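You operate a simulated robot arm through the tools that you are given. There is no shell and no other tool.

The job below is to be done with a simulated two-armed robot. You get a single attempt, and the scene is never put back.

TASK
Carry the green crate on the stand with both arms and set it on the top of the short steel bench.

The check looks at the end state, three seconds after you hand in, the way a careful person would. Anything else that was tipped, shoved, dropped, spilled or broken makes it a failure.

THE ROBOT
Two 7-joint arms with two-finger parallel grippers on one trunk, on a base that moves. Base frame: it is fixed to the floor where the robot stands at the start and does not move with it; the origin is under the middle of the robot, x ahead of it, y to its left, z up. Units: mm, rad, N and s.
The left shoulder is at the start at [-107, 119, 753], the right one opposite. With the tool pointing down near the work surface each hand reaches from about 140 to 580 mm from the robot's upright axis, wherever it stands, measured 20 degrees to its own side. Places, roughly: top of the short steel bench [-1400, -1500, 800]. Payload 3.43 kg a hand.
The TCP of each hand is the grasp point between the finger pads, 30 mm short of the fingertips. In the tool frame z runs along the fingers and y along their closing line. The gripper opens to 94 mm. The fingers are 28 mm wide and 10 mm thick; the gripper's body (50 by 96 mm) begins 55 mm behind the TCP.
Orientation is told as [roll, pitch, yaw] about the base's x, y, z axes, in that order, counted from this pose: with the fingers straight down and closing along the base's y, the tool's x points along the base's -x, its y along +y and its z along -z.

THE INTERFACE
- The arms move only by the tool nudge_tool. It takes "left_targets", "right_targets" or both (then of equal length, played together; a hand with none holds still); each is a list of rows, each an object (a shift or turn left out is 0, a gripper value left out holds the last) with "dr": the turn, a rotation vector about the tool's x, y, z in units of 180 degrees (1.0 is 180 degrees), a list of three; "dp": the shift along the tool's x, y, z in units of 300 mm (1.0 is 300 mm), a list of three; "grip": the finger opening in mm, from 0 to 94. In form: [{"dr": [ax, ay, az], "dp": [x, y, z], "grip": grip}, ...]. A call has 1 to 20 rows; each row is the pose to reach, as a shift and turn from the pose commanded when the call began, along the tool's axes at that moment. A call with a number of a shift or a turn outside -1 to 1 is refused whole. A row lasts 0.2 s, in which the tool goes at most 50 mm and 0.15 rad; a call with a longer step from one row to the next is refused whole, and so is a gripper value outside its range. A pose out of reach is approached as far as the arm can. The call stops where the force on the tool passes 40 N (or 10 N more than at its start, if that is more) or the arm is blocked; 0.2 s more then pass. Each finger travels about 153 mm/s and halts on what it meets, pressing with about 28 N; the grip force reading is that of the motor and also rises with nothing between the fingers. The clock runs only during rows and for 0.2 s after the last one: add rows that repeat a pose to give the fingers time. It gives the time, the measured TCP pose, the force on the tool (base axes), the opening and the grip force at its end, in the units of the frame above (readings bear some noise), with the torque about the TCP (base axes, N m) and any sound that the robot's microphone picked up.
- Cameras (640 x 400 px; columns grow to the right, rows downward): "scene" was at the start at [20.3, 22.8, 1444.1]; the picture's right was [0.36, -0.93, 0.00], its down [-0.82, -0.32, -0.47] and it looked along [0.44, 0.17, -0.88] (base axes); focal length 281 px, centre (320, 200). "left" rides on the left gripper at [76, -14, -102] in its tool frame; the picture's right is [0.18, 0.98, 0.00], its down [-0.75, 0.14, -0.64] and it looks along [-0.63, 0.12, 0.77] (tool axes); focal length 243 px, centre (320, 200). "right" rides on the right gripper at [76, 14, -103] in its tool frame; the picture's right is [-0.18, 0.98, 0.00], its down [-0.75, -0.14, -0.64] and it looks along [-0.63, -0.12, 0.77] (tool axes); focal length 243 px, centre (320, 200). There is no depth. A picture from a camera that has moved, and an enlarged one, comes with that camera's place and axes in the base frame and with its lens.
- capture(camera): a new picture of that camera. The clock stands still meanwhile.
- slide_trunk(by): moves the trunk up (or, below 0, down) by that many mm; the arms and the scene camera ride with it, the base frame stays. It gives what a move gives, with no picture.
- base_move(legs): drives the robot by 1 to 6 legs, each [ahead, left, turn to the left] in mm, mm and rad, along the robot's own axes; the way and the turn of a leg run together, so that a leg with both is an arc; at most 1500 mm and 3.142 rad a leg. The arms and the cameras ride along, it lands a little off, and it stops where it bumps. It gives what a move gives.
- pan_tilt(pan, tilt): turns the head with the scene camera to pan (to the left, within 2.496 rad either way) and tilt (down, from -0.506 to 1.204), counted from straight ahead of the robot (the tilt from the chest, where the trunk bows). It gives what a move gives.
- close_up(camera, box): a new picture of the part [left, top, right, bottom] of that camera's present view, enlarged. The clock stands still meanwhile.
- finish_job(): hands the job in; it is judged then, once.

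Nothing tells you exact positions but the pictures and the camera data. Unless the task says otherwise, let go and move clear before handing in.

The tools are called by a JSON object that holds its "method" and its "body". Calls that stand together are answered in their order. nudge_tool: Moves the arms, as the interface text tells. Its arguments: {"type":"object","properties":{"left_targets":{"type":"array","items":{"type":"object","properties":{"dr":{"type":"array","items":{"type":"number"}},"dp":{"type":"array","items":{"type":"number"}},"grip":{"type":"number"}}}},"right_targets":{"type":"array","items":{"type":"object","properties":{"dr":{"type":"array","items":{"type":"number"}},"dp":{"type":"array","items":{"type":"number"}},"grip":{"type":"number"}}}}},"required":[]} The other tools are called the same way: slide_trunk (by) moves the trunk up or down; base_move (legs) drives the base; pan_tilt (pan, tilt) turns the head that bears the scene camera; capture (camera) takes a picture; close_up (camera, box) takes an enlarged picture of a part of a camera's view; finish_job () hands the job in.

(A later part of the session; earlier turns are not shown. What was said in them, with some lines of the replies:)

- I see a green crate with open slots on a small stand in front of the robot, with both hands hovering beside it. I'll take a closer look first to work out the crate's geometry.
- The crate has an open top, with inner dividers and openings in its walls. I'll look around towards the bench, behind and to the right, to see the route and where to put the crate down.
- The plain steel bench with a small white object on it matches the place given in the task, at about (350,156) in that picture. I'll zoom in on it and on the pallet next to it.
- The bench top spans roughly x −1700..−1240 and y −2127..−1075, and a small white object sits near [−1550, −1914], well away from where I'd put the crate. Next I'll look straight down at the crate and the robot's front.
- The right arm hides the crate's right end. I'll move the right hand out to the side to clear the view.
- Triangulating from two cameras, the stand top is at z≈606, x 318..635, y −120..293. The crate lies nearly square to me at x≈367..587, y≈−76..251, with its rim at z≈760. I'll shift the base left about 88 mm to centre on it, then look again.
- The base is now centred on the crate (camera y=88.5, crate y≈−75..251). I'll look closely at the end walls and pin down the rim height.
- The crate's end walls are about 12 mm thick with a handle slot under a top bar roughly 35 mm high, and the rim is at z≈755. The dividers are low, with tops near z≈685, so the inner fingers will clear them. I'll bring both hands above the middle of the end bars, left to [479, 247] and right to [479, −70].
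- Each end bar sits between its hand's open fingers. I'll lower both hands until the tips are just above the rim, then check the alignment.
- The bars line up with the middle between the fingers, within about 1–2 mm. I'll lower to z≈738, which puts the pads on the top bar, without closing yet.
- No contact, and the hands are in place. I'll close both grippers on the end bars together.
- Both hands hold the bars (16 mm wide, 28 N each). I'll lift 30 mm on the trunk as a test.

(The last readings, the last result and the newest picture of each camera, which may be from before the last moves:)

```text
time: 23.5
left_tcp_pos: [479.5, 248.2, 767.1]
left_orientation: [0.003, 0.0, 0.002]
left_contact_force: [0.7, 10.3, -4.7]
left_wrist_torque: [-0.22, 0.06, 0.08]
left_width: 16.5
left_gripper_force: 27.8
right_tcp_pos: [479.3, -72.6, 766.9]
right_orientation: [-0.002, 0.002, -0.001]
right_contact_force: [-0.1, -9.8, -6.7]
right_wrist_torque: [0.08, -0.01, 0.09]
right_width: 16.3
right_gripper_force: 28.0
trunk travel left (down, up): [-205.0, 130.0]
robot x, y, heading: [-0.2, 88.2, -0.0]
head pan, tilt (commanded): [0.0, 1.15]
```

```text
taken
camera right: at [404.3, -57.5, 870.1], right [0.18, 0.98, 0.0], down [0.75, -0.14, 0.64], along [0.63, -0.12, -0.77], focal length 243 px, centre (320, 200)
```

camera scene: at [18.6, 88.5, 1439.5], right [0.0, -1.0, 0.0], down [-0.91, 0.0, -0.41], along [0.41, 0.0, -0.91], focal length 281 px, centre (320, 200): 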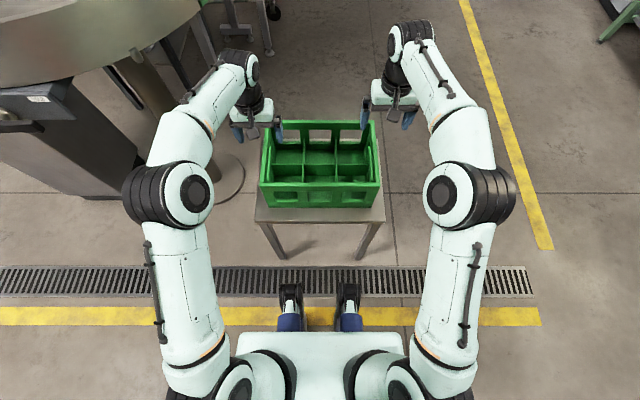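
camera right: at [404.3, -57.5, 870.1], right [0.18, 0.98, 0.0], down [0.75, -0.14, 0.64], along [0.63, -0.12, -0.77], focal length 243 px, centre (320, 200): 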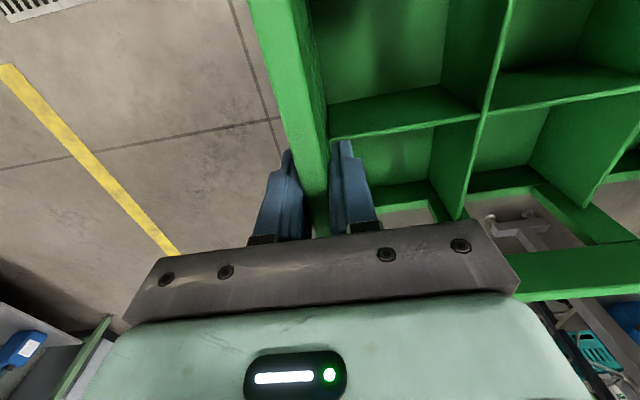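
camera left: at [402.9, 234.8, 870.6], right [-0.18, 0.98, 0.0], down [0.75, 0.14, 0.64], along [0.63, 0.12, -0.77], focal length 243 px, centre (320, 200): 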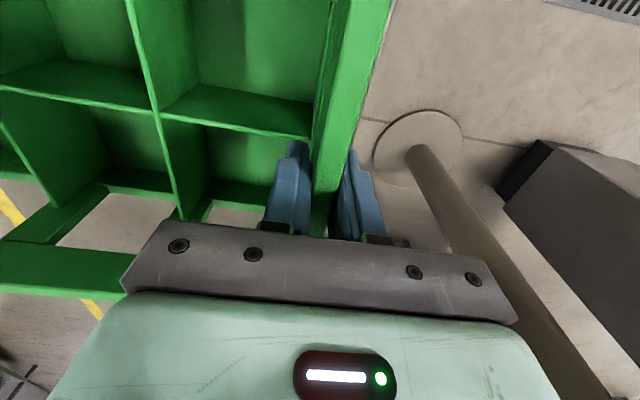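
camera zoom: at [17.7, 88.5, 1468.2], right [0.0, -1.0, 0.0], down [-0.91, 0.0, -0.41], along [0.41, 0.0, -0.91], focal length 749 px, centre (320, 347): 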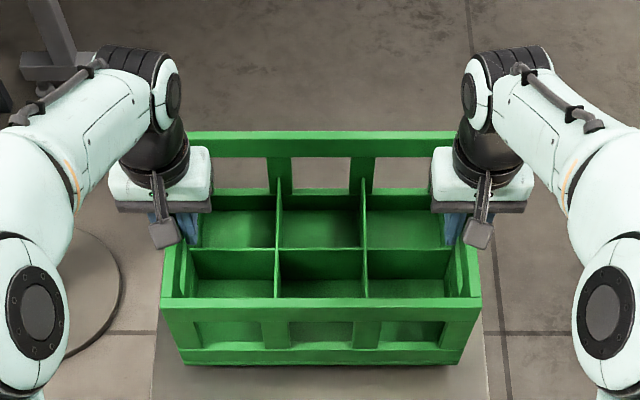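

The crate came up level. It weighs about 1.2 kg and the grips are steady. I'll raise the trunk the rest of the way, then lift more with the arms.

{"method": "slide_trunk", "body": {"by": 128}}

{"method": "nudge_tool", "body": {"left_targets": [{"dp": [0, 0, -0.05]}, {"dp": [0, 0, -0.1]}, {"dp": [0, 0, -0.15]}, {"dp": [0, 0, -0.2]}, {"dp": [0, 0, -0.25]}, {"dp": [0, 0, -0.3]}, {"dp": [0, 0, -0.3]}], "right_targets": [{"dp": [0, 0, -0.05]}, {"dp": [0, 0, -0.1]}, {"dp": [0, 0, -0.15]}, {"dp": [0, 0, -0.2]}, {"dp": [0, 0, -0.25]}, {"dp": [0, 0, -0.3]}, {"dp": [0, 0, -0.3]}]}}

{"method": "capture", "body": {"camera": "scene"}}

```text
time: 25.1
left_tcp_pos: [479.1, 248.1, 896.1]
left_orientation: [0.004, 0.003, 0.001]
left_contact_force: [0.4, 14.4, -4.7]
left_wrist_torque: [-0.19, -0.09, 0.01]
left_width: 16.5
left_gripper_force: 28.3
right_tcp_pos: [478.6, -71.5, 895.1]
right_orientation: [-0.002, 0.002, 0.001]
right_contact_force: [-0.5, -14.2, -6.5]
right_wrist_torque: [0.12, 0.16, 0.14]
right_width: 16.1
right_gripper_force: 28.2
trunk travel left (down, up): [-333.0, 2.0]
robot x, y, heading: [2.7, 91.3, 0.002]
head pan, tilt (commanded): [0.0, 1.15]
```

```text
time: 26.7
left_tcp_pos: [478.5, 248.2, 985.6]
left_orientation: [0.001, 0.001, 0.004]
left_contact_force: [2.8, 19.0, -6.1]
left_wrist_torque: [-0.26, 0.2, 0.28]
left_width: 16.1
left_gripper_force: 27.6
right_tcp_pos: [480.5, -72.2, 985.7]
right_orientation: [-0.002, 0.002, -0.001]
right_contact_force: [-2.5, -20.7, -5.8]
right_wrist_torque: [0.24, -0.16, 0.45]
right_width: 16.6
right_gripper_force: 28.0
trunk travel left (down, up): [-333.0, 2.0]
robot x, y, heading: [-1.8, 91.3, 0.0]
head pan, tilt (commanded): [0.0, 1.15]
```

```text
taken
camera scene: at [15.8, 88.5, 1600.6], right [0.0, -1.0, 0.0], down [-0.91, 0.0, -0.41], along [0.41, 0.0, -0.91], focal length 281 px, centre (320, 200)
```

scene: 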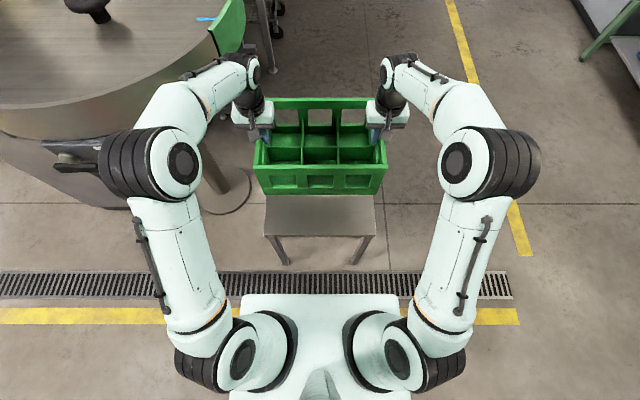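

The crate's bottom is now at about z≈853. The hands are squeezing inward about 20 N, so I'll ease them outward slightly. Then I'll drive sideways to the right, away from the stand and round table.

{"method": "nudge_tool", "body": {"left_targets": [{"dp": [0, 0.004, -0.03]}, {"dp": [0, 0.004, -0.06]}, {"dp": [0, 0.004, -0.06]}], "right_targets": [{"dp": [0, -0.004, -0.03]}, {"dp": [0, -0.004, -0.06]}, {"dp": [0, -0.004, -0.06]}]}}

{"method": "base_move", "body": {"legs": [[0, -300, 0]]}}

{"method": "capture", "body": {"camera": "scene"}}

```text
time: 27.5
left_tcp_pos: [480.1, 248.3, 1004.6]
left_orientation: [-0.002, 0.0, -0.002]
left_contact_force: [0.9, 9.7, -6.2]
left_wrist_torque: [0.03, 0.05, 0.33]
left_width: 16.3
left_gripper_force: 27.7
right_tcp_pos: [480.7, -72.2, 1004.4]
right_orientation: [0.001, -0.001, 0.003]
right_contact_force: [-2.5, -8.6, -5.3]
right_wrist_torque: [0.0, -0.02, 0.17]
right_width: 16.5
right_gripper_force: 28.2
trunk travel left (down, up): [-333.0, 2.0]
robot x, y, heading: [0.1, 85.0, 0.0]
head pan, tilt (commanded): [0.0, 1.15]
```

```text
time: 30.7
left_tcp_pos: [479.1, -55.0, 1004.0]
left_orientation: [0.0, 0.0, 0.0]
left_contact_force: [0.5, -11.2, -5.9]
left_wrist_torque: [0.19, -0.02, 0.33]
left_width: 16.2
left_gripper_force: 27.6
right_tcp_pos: [481.5, -373.3, 1003.2]
right_orientation: [0.0, 0.0, 0.003]
right_contact_force: [-1.7, 10.9, -5.2]
right_wrist_torque: [-0.1, 0.06, 0.18]
right_width: 16.4
right_gripper_force: 28.5
trunk travel left (down, up): [-333.0, 2.0]
robot x, y, heading: [1.0, -212.2, 0.002]
head pan, tilt (commanded): [0.0, 1.15]
```

```text
taken
camera scene: at [15.9, -212.5, 1600.6], right [0.0, -1.0, 0.0], down [-0.91, 0.0, -0.41], along [0.41, 0.0, -0.91], focal length 281 px, centre (320, 200)
```

scene: 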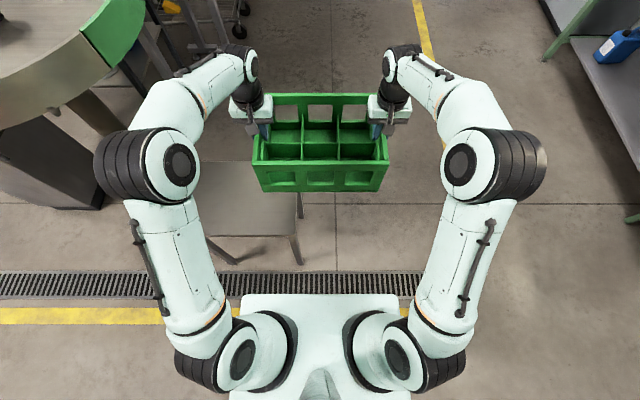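

The crate is held steady and clear of the stand. I'll carry on sideways to about y=−1250, into the open floor.

{"method": "base_move", "body": {"legs": [[0, -1040, 0]]}}

{"method": "capture", "body": {"camera": "scene"}}

```text
time: 40.2
left_tcp_pos: [478.5, -1105.1, 1004.9]
left_orientation: [-0.002, 0.0, -0.006]
left_contact_force: [1.3, -1.6, -6.5]
left_wrist_torque: [0.1, 0.05, 0.26]
left_width: 16.5
left_gripper_force: 28.1
right_tcp_pos: [477.7, -1424.1, 1003.7]
right_orientation: [0.001, 0.002, -0.003]
right_contact_force: [-1.2, 1.4, -5.9]
right_wrist_torque: [-0.08, -0.02, 0.15]
right_width: 16.6
right_gripper_force: 27.8
trunk travel left (down, up): [-333.0, 2.0]
robot x, y, heading: [-2.9, -1263.5, -0.001]
head pan, tilt (commanded): [0.0, 1.15]
```

```text
taken
camera scene: at [14.1, -1262.1, 1600.6], right [0.0, -1.0, 0.0], down [-0.91, 0.0, -0.41], along [0.41, 0.0, -0.91], focal length 281 px, centre (320, 200)
```

scene: 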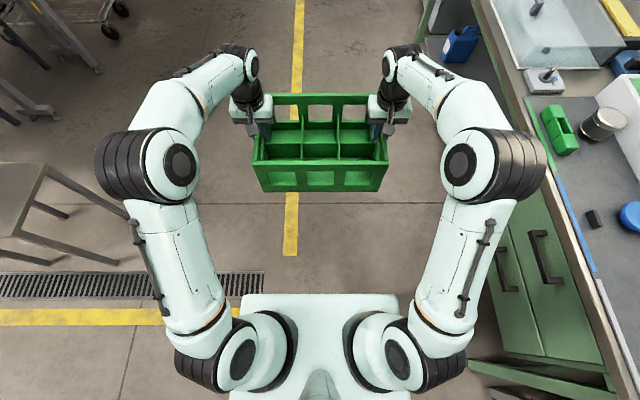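

The green workbench to my right is about 650 mm away. I'll turn left so the crate swings through the open floor, 90° at a time.

{"method": "base_move", "body": {"legs": [[0, 0, 1.5708]]}}

{"method": "capture", "body": {"camera": "scene"}}

```text
time: 44.5
left_tcp_pos: [-170.7, -784.9, 1005.1]
left_orientation: [-0.002, -0.001, 1.591]
left_contact_force: [-0.2, 1.6, -6.3]
left_wrist_torque: [0.18, 0.11, 0.27]
left_width: 16.5
left_gripper_force: 27.2
right_tcp_pos: [149.9, -777.8, 1003.3]
right_orientation: [0.001, 0.001, 1.593]
right_contact_force: [-0.9, -0.8, -5.8]
right_wrist_torque: [-0.2, -0.07, 0.08]
right_width: 16.4
right_gripper_force: 28.6
trunk travel left (down, up): [-333.0, 2.0]
robot x, y, heading: [-5.8, -1260.9, 1.595]
head pan, tilt (commanded): [0.0, 1.15]
```

```text
taken
camera scene: at [-2.0, -1246.3, 1600.6], right [1.0, 0.02, 0.0], down [0.02, -0.91, -0.41], along [-0.01, 0.41, -0.91], focal length 281 px, centre (320, 200)
```

scene: 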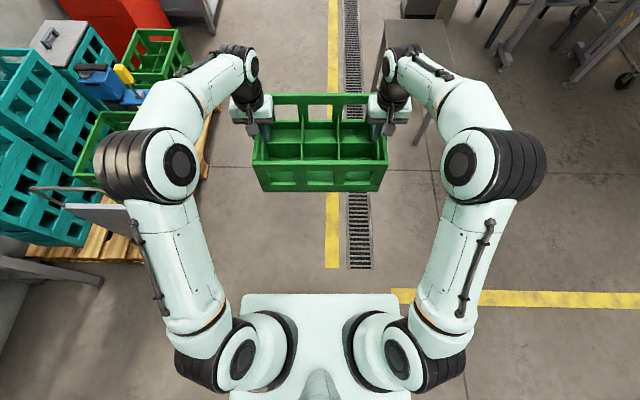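

I'm facing +y now with the crate held steady. The bench is to my left, so I'll look at it before turning further.

{"method": "pan_tilt", "body": {"pan": 1.7, "tilt": 0.6}}

{"method": "capture", "body": {"camera": "scene"}}

{"method": "close_up", "body": {"camera": "scene", "box": [150, 80, 510, 300]}}

```text
time: 46.2
left_tcp_pos: [-170.4, -785.3, 1003.5]
left_orientation: [-0.002, 0.001, 1.592]
left_contact_force: [1.4, 1.1, -5.8]
left_wrist_torque: [-0.11, 0.1, 0.28]
left_width: 16.4
left_gripper_force: 27.9
right_tcp_pos: [148.5, -778.5, 1003.6]
right_orientation: [0.002, 0.001, 1.593]
right_contact_force: [-0.4, -0.8, -5.8]
right_wrist_torque: [0.1, -0.03, 0.05]
right_width: 16.6
right_gripper_force: 28.5
trunk travel left (down, up): [-333.0, 2.0]
robot x, y, heading: [-1.7, -1258.5, 1.591]
head pan, tilt (commanded): [1.7, 0.6]
```

```text
taken
camera scene: at [-88.1, -1318.9, 1642.4], right [-0.15, 0.99, 0.0], down [0.56, 0.08, -0.83], along [-0.82, -0.12, -0.57], focal length 281 px, centre (320, 200)
```

scene: 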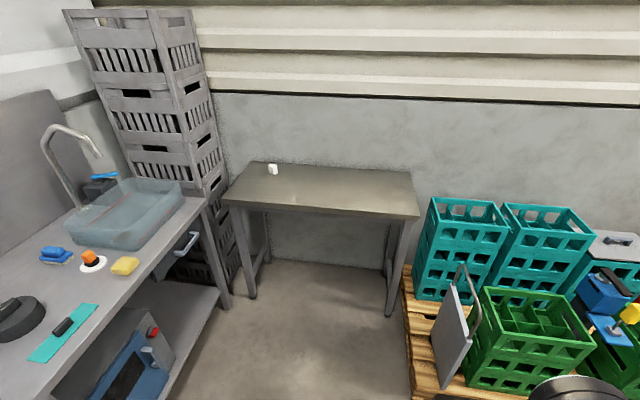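

```text
1.78 times, centred on (330, 190) of scene
camera zoom: at [-88.1, -1318.9, 1642.4], right [-0.15, 0.99, 0.0], down [0.56, 0.08, -0.83], along [-0.82, -0.12, -0.57], focal length 499 px, centre (302, 218)
```

zoom: 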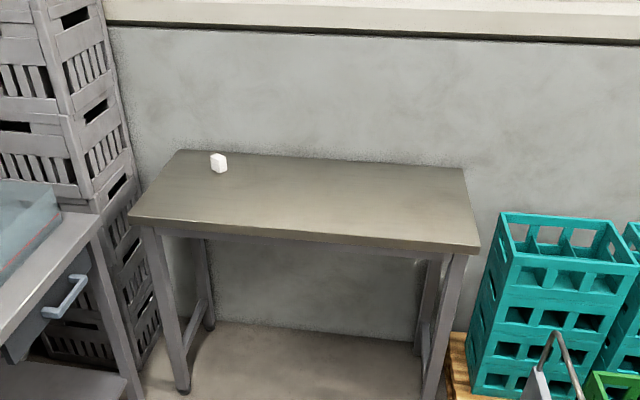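

From two viewpoints the bench top comes out nearer z≈830 than 800. Its front edge is at x≈−1200, its back at x≈−1630, and it spans y≈−2000..−1010, with the white object near [−1495, −1825]. I'll lift the crate another 40 mm for clearance, then finish the turn.

{"method": "nudge_tool", "body": {"left_targets": [{"dp": [0, 0, -0.045]}, {"dp": [0, 0, -0.09]}, {"dp": [0, 0, -0.134]}, {"dp": [0, 0, -0.134]}], "right_targets": [{"dp": [0, 0, -0.045]}, {"dp": [0, 0, -0.09]}, {"dp": [0, 0, -0.134]}, {"dp": [0, 0, -0.134]}]}}

{"method": "base_move", "body": {"legs": [[0, 0, 1.5496]]}}

{"method": "pan_tilt", "body": {"pan": 0.0, "tilt": 0.75}}

{"method": "capture", "body": {"camera": "scene"}}

```text
time: 47.2
left_tcp_pos: [-170.8, -784.2, 1044.4]
left_orientation: [-0.002, 0.0, 1.591]
left_contact_force: [4.0, -0.8, -6.6]
left_wrist_torque: [0.34, 0.43, 0.02]
left_width: 16.4
left_gripper_force: 27.5
right_tcp_pos: [148.2, -777.0, 1041.9]
right_orientation: [0.003, 0.003, 1.593]
right_contact_force: [-4.2, 0.0, -4.6]
right_wrist_torque: [-0.37, 0.11, -0.21]
right_width: 16.2
right_gripper_force: 28.0
trunk travel left (down, up): [-333.0, 2.0]
robot x, y, heading: [-2.1, -1261.5, 1.594]
head pan, tilt (commanded): [1.7, 0.6]
```

```text
time: 51.5
left_tcp_pos: [-477.4, -1432.0, 1044.6]
left_orientation: [-0.002, 0.0, -3.119]
left_contact_force: [-0.2, 13.2, -7.9]
left_wrist_torque: [-0.49, 0.02, 0.07]
left_width: 16.2
left_gripper_force: 28.4
right_tcp_pos: [-483.8, -1112.1, 1042.1]
right_orientation: [0.002, 0.001, -3.118]
right_contact_force: [-0.5, -12.7, -3.9]
right_wrist_torque: [-0.06, -0.03, -0.16]
right_width: 16.4
right_gripper_force: 27.7
trunk travel left (down, up): [-333.0, 2.0]
robot x, y, heading: [-1.6, -1261.1, -3.122]
head pan, tilt (commanded): [1.7, 0.6]
```

```text
time: 53.2
left_tcp_pos: [-476.8, -1431.9, 1043.7]
left_orientation: [-0.001, 0.005, -3.119]
left_contact_force: [0.4, 0.8, -7.8]
left_wrist_torque: [-0.42, 0.06, 0.08]
left_width: 16.3
left_gripper_force: 27.9
right_tcp_pos: [-483.6, -1112.4, 1042.3]
right_orientation: [0.001, 0.002, -3.119]
right_contact_force: [-0.7, -1.2, -4.8]
right_wrist_torque: [-0.12, -0.12, -0.2]
right_width: 16.2
right_gripper_force: 28.1
trunk travel left (down, up): [-333.0, 2.0]
robot x, y, heading: [-1.0, -1263.2, -3.119]
head pan, tilt (commanded): [0.0, 0.75]
```

```text
taken
camera scene: at [-40.7, -1263.0, 1629.5], right [-0.02, 1.0, 0.0], down [0.68, 0.02, -0.73], along [-0.73, -0.02, -0.68], focal length 281 px, centre (320, 200)
```

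scene: 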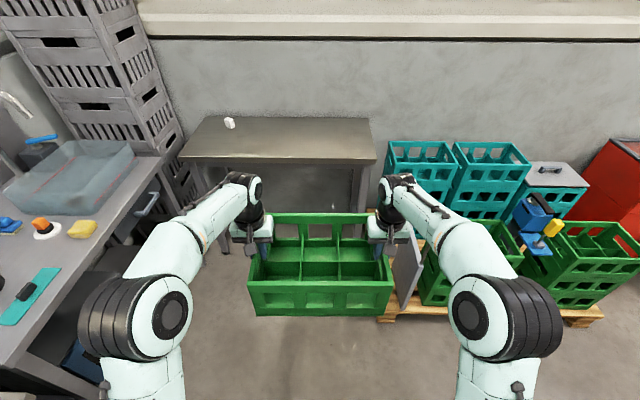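

The crate is facing the bench. The refined bench top is z≈845, front edge x≈−1172, y −1980..−1015, and the crate bottom is at about 910. I'll correct the small heading overshoot and drive closer, stopping short of the bench edge.

{"method": "base_move", "body": {"legs": [[0, 0, -0.0226], [0, 187, 0], [430, 0, 0]]}}

{"method": "capture", "body": {"camera": "scene"}}

```text
time: 58.1
left_tcp_pos: [-917.9, -1603.3, 1043.7]
left_orientation: [-0.002, 0.001, 3.135]
left_contact_force: [1.2, 1.7, -7.4]
left_wrist_torque: [-0.36, -0.01, 0.09]
left_width: 16.6
left_gripper_force: 27.5
right_tcp_pos: [-915.1, -1282.9, 1042.7]
right_orientation: [0.002, 0.002, 3.136]
right_contact_force: [-1.6, -2.1, -3.6]
right_wrist_torque: [-0.07, 0.0, -0.21]
right_width: 16.3
right_gripper_force: 27.8
trunk travel left (down, up): [-333.0, 2.0]
robot x, y, heading: [-436.3, -1446.5, 3.138]
head pan, tilt (commanded): [0.0, 0.75]
```

```text
taken
camera scene: at [-476.7, -1446.5, 1629.3], right [0.01, 1.0, 0.0], down [0.68, 0.0, -0.73], along [-0.73, 0.0, -0.68], focal length 281 px, centre (320, 200)
```

scene: 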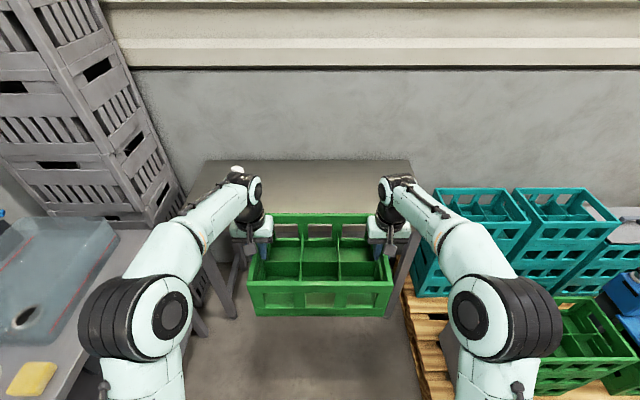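

The robot is at (−436, −1446), square to the bench. I'll zoom in to measure the bench edges from here before going over it.

{"method": "close_up", "body": {"camera": "scene", "box": [340, 130, 480, 260]}}

{"method": "close_up", "body": {"camera": "scene", "box": [160, 140, 300, 270]}}

{"method": "capture", "body": {"camera": "left"}}

{"method": "capture", "body": {"camera": "right"}}

```text
3.08 times, centred on (410, 195) of scene
camera zoom: at [-476.7, -1446.5, 1629.3], right [0.01, 1.0, 0.0], down [0.68, 0.0, -0.73], along [-0.73, 0.0, -0.68], focal length 864 px, centre (43, 215)
```

zoom: 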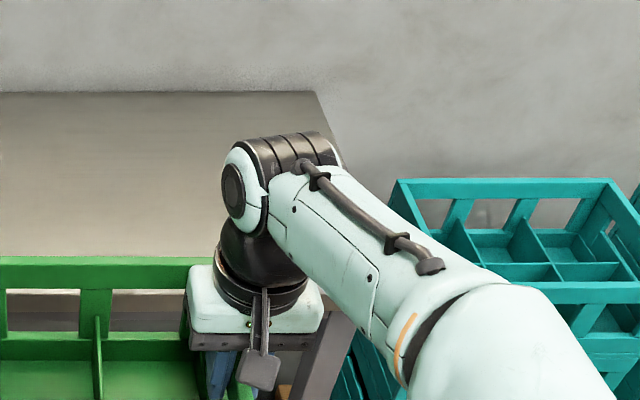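

```text
3.08 times, centred on (230, 205) of scene
camera zoom: at [-476.7, -1446.5, 1629.3], right [0.01, 1.0, 0.0], down [0.68, 0.0, -0.73], along [-0.73, 0.0, -0.68], focal length 864 px, centre (597, 185)
```

zoom: 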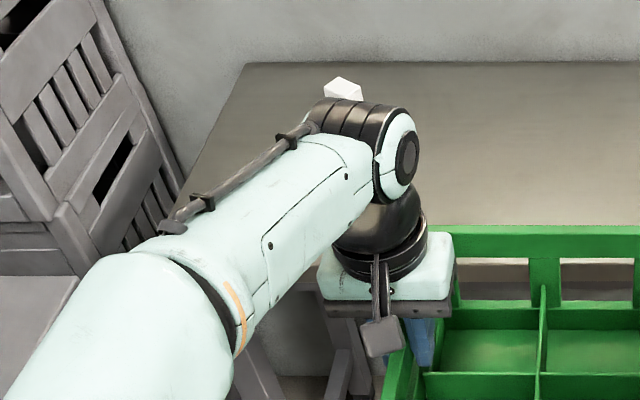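

```text
taken
camera left: at [-842.2, -1588.3, 1147.2], right [0.18, -0.98, 0.0], down [-0.76, -0.14, 0.64], along [-0.63, -0.11, -0.77], focal length 243 px, centre (320, 200)
```

left: 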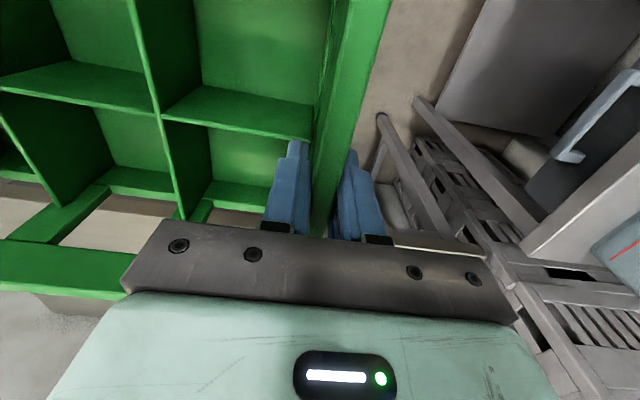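

```text
taken
camera right: at [-838.6, -1297.3, 1145.0], right [-0.19, -0.98, 0.0], down [-0.75, 0.15, 0.64], along [-0.63, 0.12, -0.77], focal length 243 px, centre (320, 200)
```

right: 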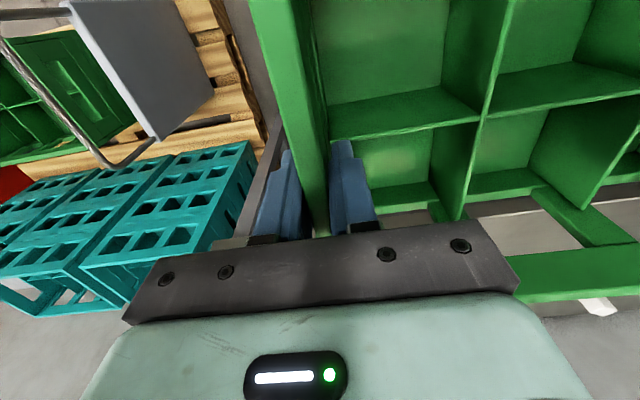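

The bench top is confirmed at z≈845 ± 8, back edge at x≈−1600, so the crate clears it by about 65 mm. I'll drive ahead 300 mm, check, and then go the rest of the way.

{"method": "base_move", "body": {"legs": [[300, 0, 0.003]]}}

{"method": "capture", "body": {"camera": "scene"}}

{"method": "capture", "body": {"camera": "left"}}

{"method": "capture", "body": {"camera": "right"}}

```text
time: 60.1
left_tcp_pos: [-1209.1, -1601.4, 1044.3]
left_orientation: [0.0, 0.002, 3.135]
left_contact_force: [0.0, 0.8, -7.1]
left_wrist_torque: [-0.37, -0.02, 0.09]
left_width: 16.4
left_gripper_force: 27.8
right_tcp_pos: [-1206.5, -1281.6, 1042.2]
right_orientation: [0.0, 0.003, 3.137]
right_contact_force: [-0.2, -0.7, -4.6]
right_wrist_torque: [-0.11, -0.04, -0.21]
right_width: 16.7
right_gripper_force: 28.5
trunk travel left (down, up): [-333.0, 2.0]
robot x, y, heading: [-730.1, -1445.3, 3.136]
head pan, tilt (commanded): [0.0, 0.75]
```

```text
taken
camera scene: at [-768.2, -1445.0, 1629.3], right [0.0, 1.0, 0.0], down [0.68, 0.0, -0.73], along [-0.73, 0.0, -0.68], focal length 281 px, centre (320, 200)
```

scene: 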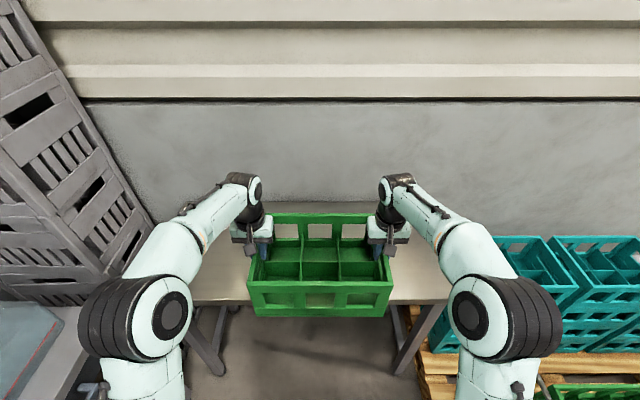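

```text
taken
camera left: at [-1133.4, -1587.3, 1147.1], right [0.18, -0.98, 0.0], down [-0.76, -0.14, 0.64], along [-0.63, -0.11, -0.77], focal length 243 px, centre (320, 200)
```

left: 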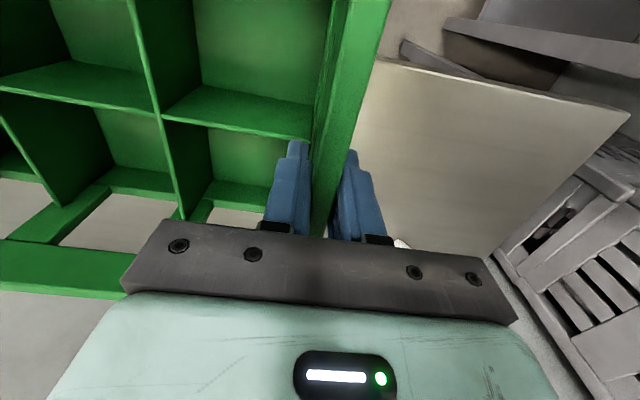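

```text
taken
camera right: at [-1130.2, -1296.3, 1145.0], right [-0.19, -0.98, 0.0], down [-0.75, 0.14, 0.64], along [-0.63, 0.12, -0.77], focal length 243 px, centre (320, 200)
```

right: 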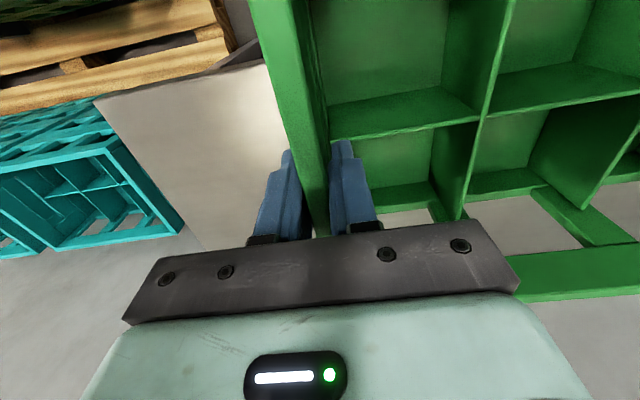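

Both wrist cameras agree that the bench top is at z≈847 and its front edge at x≈−1171. I'll drive the last 165 mm so the crate is centred over the bench's depth.

{"method": "base_move", "body": {"legs": [[165, 0, 0.005]]}}

{"method": "pan_tilt", "body": {"pan": 0.0, "tilt": 1.1}}

{"method": "capture", "body": {"camera": "scene"}}

{"method": "capture", "body": {"camera": "left"}}

{"method": "capture", "body": {"camera": "right"}}

```text
time: 61.5
left_tcp_pos: [-1371.6, -1605.2, 1043.9]
left_orientation: [-0.002, 0.002, 3.141]
left_contact_force: [0.5, 1.1, -6.8]
left_wrist_torque: [-0.33, 0.11, 0.13]
left_width: 16.4
left_gripper_force: 28.9
right_tcp_pos: [-1371.1, -1285.1, 1041.8]
right_orientation: [0.001, 0.001, -3.137]
right_contact_force: [0.3, -1.9, -5.0]
right_wrist_torque: [-0.09, -0.12, -0.16]
right_width: 16.5
right_gripper_force: 28.4
trunk travel left (down, up): [-333.0, 2.0]
robot x, y, heading: [-892.8, -1442.1, -3.14]
head pan, tilt (commanded): [0.0, 0.75]
```

```text
time: 62.3
left_tcp_pos: [-1371.4, -1604.8, 1043.0]
left_orientation: [-0.001, 0.001, 3.141]
left_contact_force: [0.8, 0.8, -7.8]
left_wrist_torque: [-0.32, 0.17, 0.11]
left_width: 16.5
left_gripper_force: 27.6
right_tcp_pos: [-1372.0, -1284.4, 1043.7]
right_orientation: [0.001, 0.001, -3.137]
right_contact_force: [0.3, -0.1, -3.5]
right_wrist_torque: [-0.06, -0.22, -0.16]
right_width: 16.4
right_gripper_force: 28.8
trunk travel left (down, up): [-333.0, 2.0]
robot x, y, heading: [-896.3, -1445.8, -3.14]
head pan, tilt (commanded): [0.0, 1.1]
```

```text
taken
camera scene: at [-912.2, -1444.9, 1603.8], right [0.0, 1.0, 0.0], down [0.89, 0.0, -0.45], along [-0.45, 0.0, -0.89], focal length 281 px, centre (320, 200)
```

scene: 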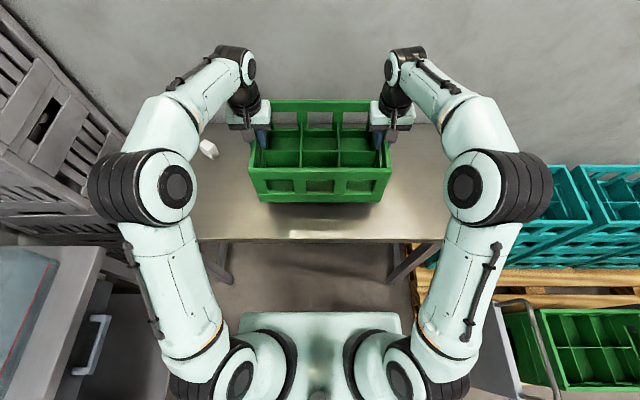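

```text
taken
camera left: at [-1296.2, -1589.5, 1147.4], right [0.18, -0.98, 0.0], down [-0.76, -0.14, 0.64], along [-0.63, -0.12, -0.77], focal length 243 px, centre (320, 200)
```

left: 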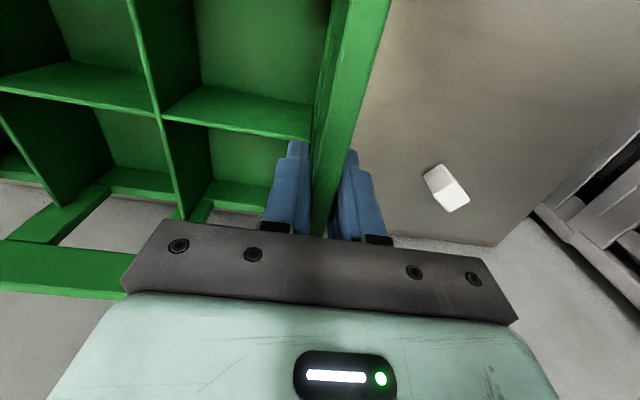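

```text
taken
camera right: at [-1294.8, -1298.6, 1145.5], right [-0.18, -0.98, 0.0], down [-0.76, 0.14, 0.64], along [-0.63, 0.11, -0.77], focal length 243 px, centre (320, 200)
```

right: 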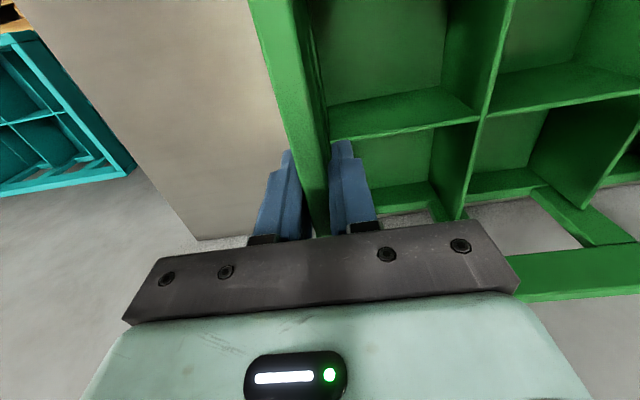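

The crate sits over the bench between x≈−1258 and −1484. The white object is at [−1485, −1812], well clear. I'll lower 50 mm first, levelling out the small tilt.

{"method": "nudge_tool", "body": {"left_targets": [{"dp": [0, 0, 0.034]}, {"dp": [0, 0, 0.068]}, {"dp": [0, 0, 0.103]}, {"dp": [0, 0, 0.137]}, {"dp": [0, 0, 0.172]}, {"dp": [0, 0, 0.172]}, {"dp": [0, 0, 0.172]}], "right_targets": [{"dp": [0, 0, 0.033]}, {"dp": [0, 0, 0.066]}, {"dp": [0, 0, 0.1]}, {"dp": [0, 0, 0.133]}, {"dp": [0, 0, 0.1667]}, {"dp": [0, 0, 0.1667]}, {"dp": [0, 0, 0.1667]}]}}

{"method": "close_up", "body": {"camera": "scene", "box": [220, 80, 420, 260]}}

```text
time: 63.9
left_tcp_pos: [-1371.1, -1604.4, 993.2]
left_orientation: [-0.002, 0.001, 3.141]
left_contact_force: [-1.2, 2.6, -6.6]
left_wrist_torque: [-0.24, -0.37, 0.34]
left_width: 16.1
left_gripper_force: 27.8
right_tcp_pos: [-1370.9, -1284.2, 990.6]
right_orientation: [0.003, 0.003, -3.137]
right_contact_force: [0.4, -1.7, -5.2]
right_wrist_torque: [0.07, 0.34, -0.03]
right_width: 16.4
right_gripper_force: 28.0
trunk travel left (down, up): [-333.0, 2.0]
robot x, y, heading: [-894.6, -1440.4, -3.136]
head pan, tilt (commanded): [0.0, 1.1]
```

```text
2.22 times, centred on (320, 170) of scene
camera zoom: at [-912.2, -1444.9, 1603.8], right [0.0, 1.0, 0.0], down [0.89, 0.0, -0.45], along [-0.45, 0.0, -0.89], focal length 624 px, centre (320, 267)
```

zoom: 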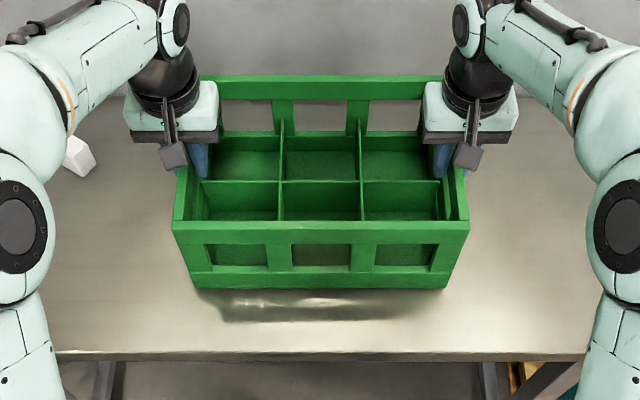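

The reflection shows the crate close above the top. I'll lower in small steps, watching the forces.

{"method": "nudge_tool", "body": {"left_targets": [{"dp": [0, 0, 0.01]}, {"dp": [0, 0, 0.02]}, {"dp": [0, 0, 0.03]}, {"dp": [0, 0, 0.03]}], "right_targets": [{"dp": [0, 0, 0.008]}, {"dp": [0, 0, 0.016]}, {"dp": [0, 0, 0.024]}, {"dp": [0, 0, 0.024]}]}}

{"method": "close_up", "body": {"camera": "scene", "box": [260, 140, 380, 230]}}

```text
time: 64.9
left_tcp_pos: [-1371.0, -1604.2, 987.6]
left_orientation: [-0.002, -0.007, -3.142]
left_contact_force: [0.5, 2.5, 19.9]
left_wrist_torque: [-0.31, 0.05, 0.61]
left_width: 16.6
left_gripper_force: 28.1
right_tcp_pos: [-1371.2, -1283.3, 987.9]
right_orientation: [0.002, -0.006, -3.138]
right_contact_force: [-4.4, -1.5, 13.6]
right_wrist_torque: [0.25, -0.68, -0.04]
right_width: 16.7
right_gripper_force: 28.5
trunk travel left (down, up): [-333.0, 2.0]
robot x, y, heading: [-886.8, -1447.5, -3.142]
head pan, tilt (commanded): [0.0, 1.1]
```

```text
4.44 times, centred on (320, 185) of scene
camera zoom: at [-909.1, -1444.4, 1604.2], right [0.0, 1.0, 0.0], down [0.89, 0.0, -0.46], along [-0.46, 0.0, -0.89], focal length 1248 px, centre (320, 267)
```

zoom: 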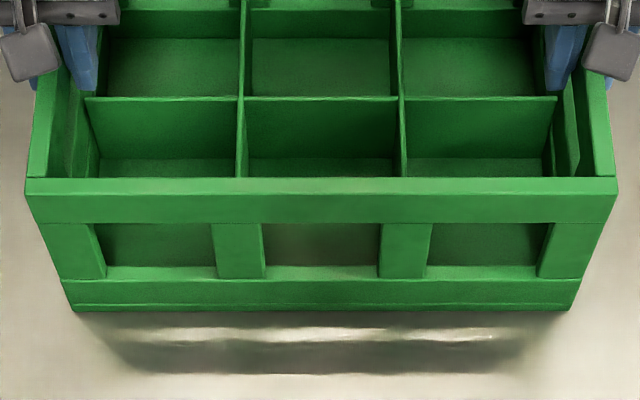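

Both hands felt contact, pressing 20 N and 14 N: the crate is resting on the bench. I'll ease off the downward push before releasing.

{"method": "nudge_tool", "body": {"left_targets": [{"dp": [0, 0, -0.005]}, {"dp": [0, 0, -0.009]}, {"dp": [0, 0, -0.009]}], "right_targets": [{"dp": [0, 0, -0.004]}, {"dp": [0, 0, -0.0065]}, {"dp": [0, 0, -0.0065]}]}}

{"method": "close_up", "body": {"camera": "scene", "box": [220, 80, 420, 260]}}

{"method": "capture", "body": {"camera": "left"}}

{"method": "capture", "body": {"camera": "right"}}

```text
time: 65.7
left_tcp_pos: [-1371.8, -1603.4, 988.0]
left_orientation: [-0.001, 0.0, 3.142]
left_contact_force: [-8.6, 4.7, 9.3]
left_wrist_torque: [-0.18, 0.68, 0.24]
left_width: 16.5
left_gripper_force: 27.9
right_tcp_pos: [-1372.5, -1284.5, 987.6]
right_orientation: [0.005, 0.001, -3.137]
right_contact_force: [-1.9, -0.6, 11.8]
right_wrist_torque: [0.15, 0.69, 0.01]
right_width: 16.5
right_gripper_force: 28.2
trunk travel left (down, up): [-333.0, 2.0]
robot x, y, heading: [-893.4, -1445.4, -3.138]
head pan, tilt (commanded): [0.0, 1.1]
```

```text
2.22 times, centred on (320, 170) of scene
camera zoom: at [-910.8, -1444.4, 1603.8], right [0.0, 1.0, 0.0], down [0.89, 0.0, -0.45], along [-0.45, 0.0, -0.89], focal length 624 px, centre (320, 267)
```

zoom: 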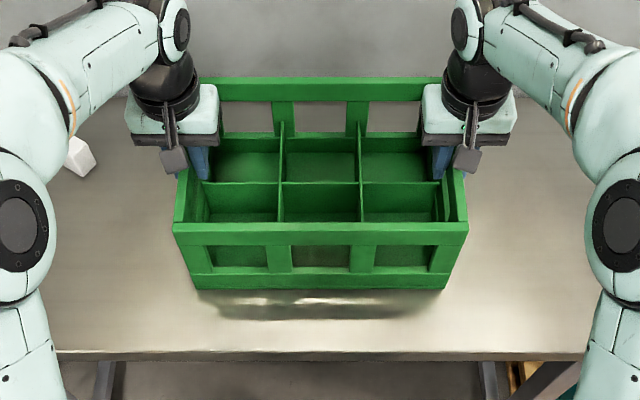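

```text
taken
camera left: at [-1295.5, -1589.0, 1090.4], right [0.18, -0.98, 0.0], down [-0.75, -0.14, 0.64], along [-0.63, -0.12, -0.77], focal length 243 px, centre (320, 200)
```

left: 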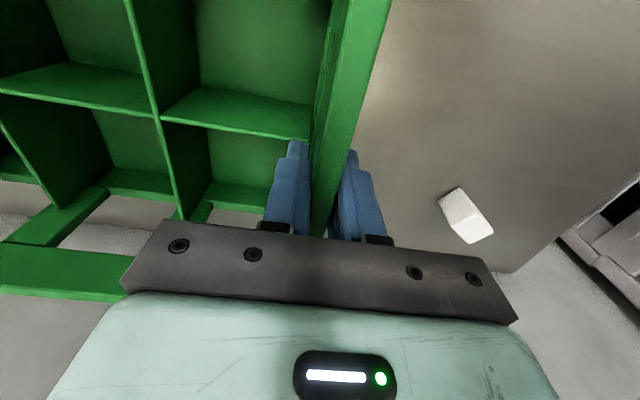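

```text
taken
camera right: at [-1294.7, -1297.9, 1090.7], right [-0.18, -0.98, 0.0], down [-0.75, 0.14, 0.64], along [-0.63, 0.11, -0.77], focal length 243 px, centre (320, 200)
```

right: 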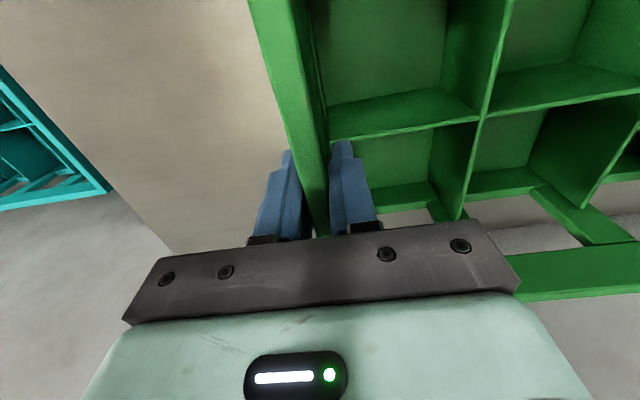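

There's still about 10 N downward from each hand. I'll ease a touch more.

{"method": "nudge_tool", "body": {"left_targets": [{"dp": [0, 0, -0.003]}, {"dp": [0, 0, -0.004]}, {"dp": [0, 0, -0.004]}], "right_targets": [{"dp": [0, 0, -0.003]}, {"dp": [0, 0, -0.005]}, {"dp": [0, 0, -0.005]}]}}

```text
time: 66.5
left_tcp_pos: [-1371.2, -1605.0, 987.7]
left_orientation: [-0.001, 0.004, 3.141]
left_contact_force: [-2.5, 3.9, 0.2]
left_wrist_torque: [-0.09, 0.84, 0.21]
left_width: 16.6
left_gripper_force: 27.9
right_tcp_pos: [-1371.5, -1285.1, 988.3]
right_orientation: [0.002, 0.005, -3.137]
right_contact_force: [-1.9, -0.4, 2.9]
right_wrist_torque: [0.16, 0.84, -0.02]
right_width: 16.4
right_gripper_force: 28.6
trunk travel left (down, up): [-333.0, 2.0]
robot x, y, heading: [-894.6, -1443.5, -3.139]
head pan, tilt (commanded): [0.0, 1.1]
```

The bench carries the crate's weight and the hands are nearly unloaded. I'll open both grippers.

{"method": "nudge_tool", "body": {"left_targets": [{"grip": 40}, {"grip": 80}, {"grip": 80}, {"grip": 80}], "right_targets": [{"grip": 40}, {"grip": 80}, {"grip": 80}, {"grip": 80}]}}

{"method": "close_up", "body": {"camera": "scene", "box": [220, 80, 420, 260]}}

{"method": "capture", "body": {"camera": "left"}}

{"method": "capture", "body": {"camera": "right"}}

```text
time: 67.5
left_tcp_pos: [-1371.3, -1604.3, 989.0]
left_orientation: [-0.001, 0.002, 3.141]
left_contact_force: [-0.1, -0.4, 0.5]
left_wrist_torque: [0.0, 0.0, 0.02]
left_width: 80.0
left_gripper_force: 0.0
right_tcp_pos: [-1372.1, -1283.7, 987.8]
right_orientation: [0.002, 0.002, -3.139]
right_contact_force: [0.3, -0.1, -0.8]
right_wrist_torque: [0.02, -0.01, 0.01]
right_width: 79.9
right_gripper_force: 0.0
trunk travel left (down, up): [-333.0, 2.0]
robot x, y, heading: [-892.7, -1444.4, -3.139]
head pan, tilt (commanded): [0.0, 1.1]
```

```text
2.22 times, centred on (320, 170) of scene
camera zoom: at [-911.2, -1444.9, 1603.8], right [0.0, 1.0, 0.0], down [0.89, 0.0, -0.45], along [-0.45, 0.0, -0.89], focal length 624 px, centre (320, 267)
```

zoom: 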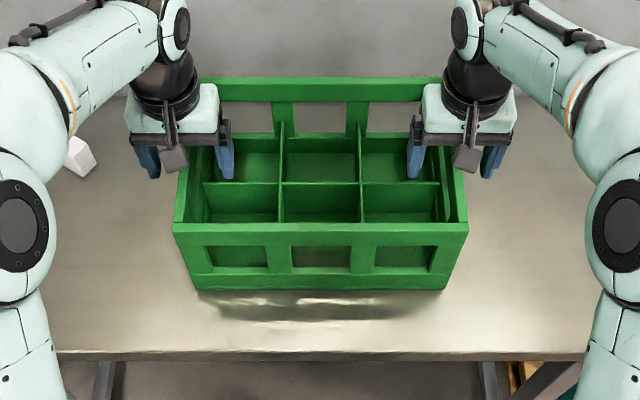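

```text
taken
camera left: at [-1295.8, -1589.2, 1091.4], right [0.18, -0.98, 0.0], down [-0.75, -0.14, 0.64], along [-0.63, -0.12, -0.77], focal length 243 px, centre (320, 200)
```

left: 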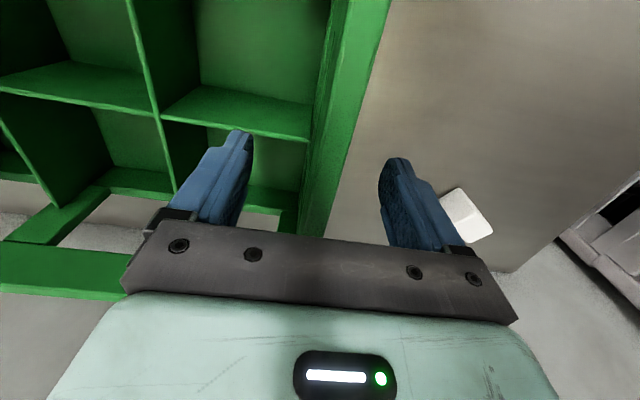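

```text
taken
camera right: at [-1294.7, -1298.4, 1091.6], right [-0.18, -0.98, 0.0], down [-0.76, 0.14, 0.64], along [-0.63, 0.11, -0.77], focal length 243 px, centre (320, 200)
```

right: 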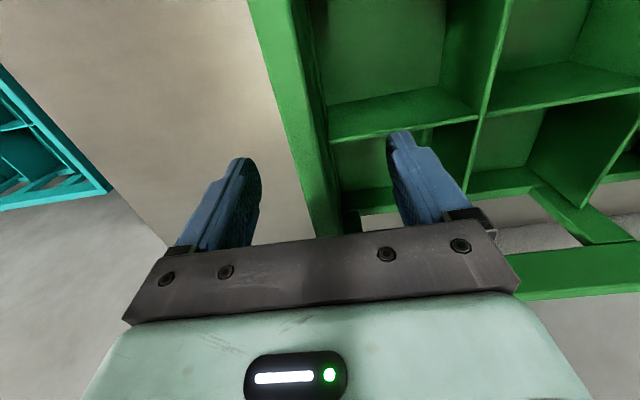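

The crate stays put after release and nothing touches the fingers. I'll raise both hands straight up above the rim.

{"method": "nudge_tool", "body": {"left_targets": [{"dp": [0, 0, -0.05]}, {"dp": [0, 0, -0.1]}, {"dp": [0, 0, -0.15]}, {"dp": [0, 0, -0.2]}, {"dp": [0, 0, -0.25]}, {"dp": [0, 0, -0.3]}, {"dp": [0, 0, -0.3]}], "right_targets": [{"dp": [0, 0, -0.05]}, {"dp": [0, 0, -0.1]}, {"dp": [0, 0, -0.15]}, {"dp": [0, 0, -0.2]}, {"dp": [0, 0, -0.25]}, {"dp": [0, 0, -0.3]}, {"dp": [0, 0, -0.3]}]}}

{"method": "capture", "body": {"camera": "scene"}}

{"method": "capture", "body": {"camera": "left"}}

{"method": "capture", "body": {"camera": "right"}}

```text
time: 69.1
left_tcp_pos: [-1370.5, -1605.4, 1078.7]
left_orientation: [-0.003, 0.003, 3.143]
left_contact_force: [-0.4, 0.0, 0.4]
left_wrist_torque: [0.01, 0.03, -0.01]
left_width: 80.0
left_gripper_force: 0.1
right_tcp_pos: [-1371.8, -1285.6, 1078.9]
right_orientation: [0.001, 0.001, -3.138]
right_contact_force: [0.7, 0.2, 0.3]
right_wrist_torque: [0.04, 0.0, 0.05]
right_width: 80.1
right_gripper_force: 0.0
trunk travel left (down, up): [-333.0, 2.0]
robot x, y, heading: [-892.4, -1442.1, -3.143]
head pan, tilt (commanded): [0.0, 1.1]
```

```text
taken
camera scene: at [-911.3, -1444.9, 1603.8], right [0.0, 1.0, 0.0], down [0.89, 0.0, -0.45], along [-0.45, 0.0, -0.89], focal length 281 px, centre (320, 200)
```

scene: 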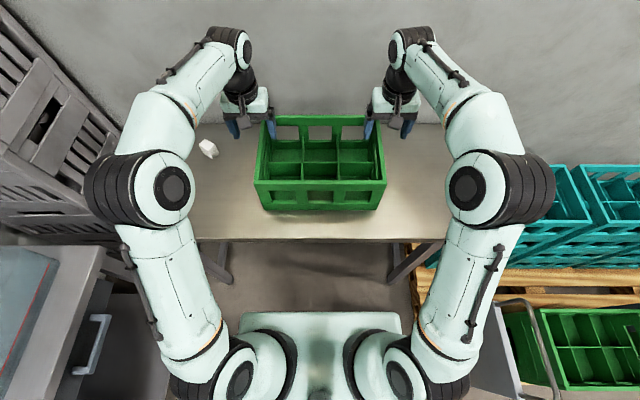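

```text
taken
camera left: at [-1295.9, -1590.1, 1181.4], right [0.18, -0.98, 0.0], down [-0.75, -0.14, 0.64], along [-0.63, -0.12, -0.77], focal length 243 px, centre (320, 200)
```

left: 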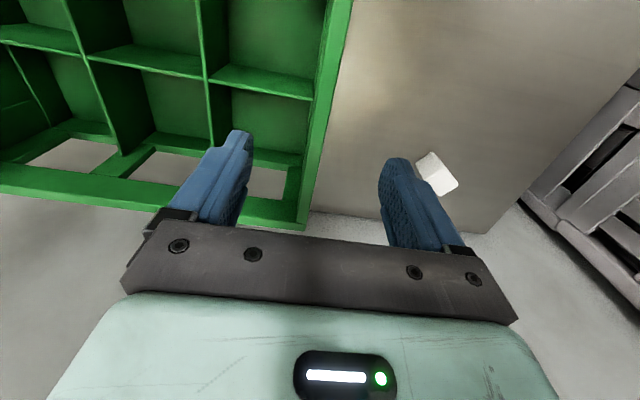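

```text
taken
camera right: at [-1295.4, -1298.5, 1181.2], right [-0.18, -0.98, 0.0], down [-0.76, 0.14, 0.64], along [-0.63, 0.11, -0.77], focal length 243 px, centre (320, 200)
```

right: 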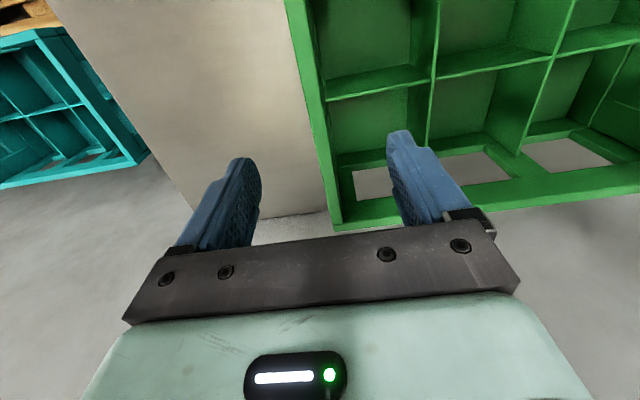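

The hands are clear above the rim (tips ≈1049, rim ≈1005). I'll back the base away along the way I came, then check the crate.

{"method": "base_move", "body": {"legs": [[-450, 0, 0]]}}

{"method": "pan_tilt", "body": {"pan": 0.0, "tilt": 0.7}}

{"method": "capture", "body": {"camera": "scene"}}

{"method": "close_up", "body": {"camera": "scene", "box": [180, 80, 460, 260]}}

```text
time: 71.9
left_tcp_pos: [-918.7, -1604.8, 1077.7]
left_orientation: [-0.001, 0.001, -3.137]
left_contact_force: [-0.6, -0.2, -0.1]
left_wrist_torque: [0.02, -0.01, 0.03]
left_width: 80.2
left_gripper_force: 0.0
right_tcp_pos: [-920.7, -1284.5, 1078.6]
right_orientation: [0.001, 0.0, -3.135]
right_contact_force: [0.6, 0.4, -0.1]
right_wrist_torque: [-0.01, -0.01, -0.01]
right_width: 80.1
right_gripper_force: 0.1
trunk travel left (down, up): [-333.0, 2.0]
robot x, y, heading: [-438.0, -1440.7, -3.133]
head pan, tilt (commanded): [0.0, 1.1]
```

```text
time: 72.7
left_tcp_pos: [-918.5, -1604.7, 1079.2]
left_orientation: [-0.003, 0.002, -3.139]
left_contact_force: [0.4, 0.5, -0.2]
left_wrist_torque: [0.0, 0.01, 0.02]
left_width: 79.8
left_gripper_force: 0.0
right_tcp_pos: [-920.7, -1285.0, 1078.0]
right_orientation: [0.004, 0.001, -3.134]
right_contact_force: [-0.1, -0.4, -0.1]
right_wrist_torque: [-0.03, 0.01, 0.0]
right_width: 79.9
right_gripper_force: 0.1
trunk travel left (down, up): [-333.0, 2.0]
robot x, y, heading: [-440.7, -1444.4, -3.139]
head pan, tilt (commanded): [0.0, 0.7]
```

```text
taken
camera scene: at [-480.6, -1443.6, 1633.7], right [-0.01, 1.0, 0.0], down [0.64, 0.0, -0.76], along [-0.76, 0.0, -0.64], focal length 281 px, centre (320, 200)
```

scene: 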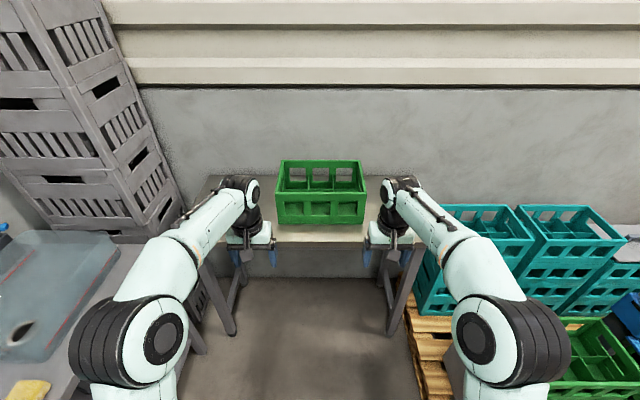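

```text
2.22 times, centred on (320, 170) of scene
camera zoom: at [-480.6, -1443.6, 1633.7], right [-0.01, 1.0, 0.0], down [0.64, 0.0, -0.76], along [-0.76, 0.0, -0.64], focal length 624 px, centre (320, 267)
```

zoom: 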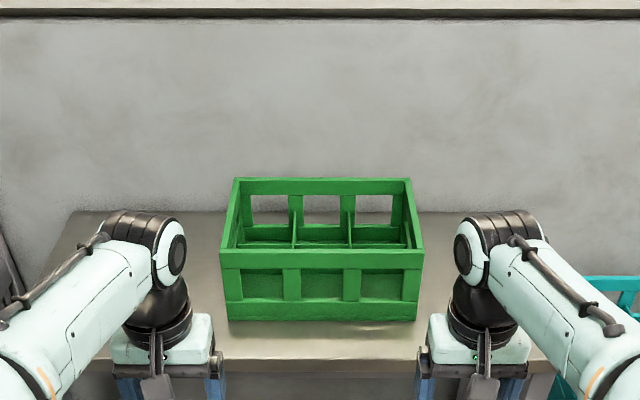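

The crate stands upright and flat on the short steel bench, well inside the edges. Both hands are open and clear, and nothing else was touched, so I'm handing in.

{"method": "finish_job", "body": {}}

```text
The job is handed in.
```

The green crate is on top of the short steel bench, upright and flat. Its front edge is about 85 mm back from the bench's front edge. The job is handed in, but I haven't seen the result of the check.

Both arms carried the crate by its end bars. It came off the stand level and stayed steady in the grips on the way. After I let go it did not move, and I raised both hands clear and backed the robot about 450 mm away.

As far as the pictures and force readings show, nothing else was touched. The small white object on the bench was about 200 mm from the crate's left end and looked undisturbed in the last view I had of it. I did not look back at the stand after leaving it.
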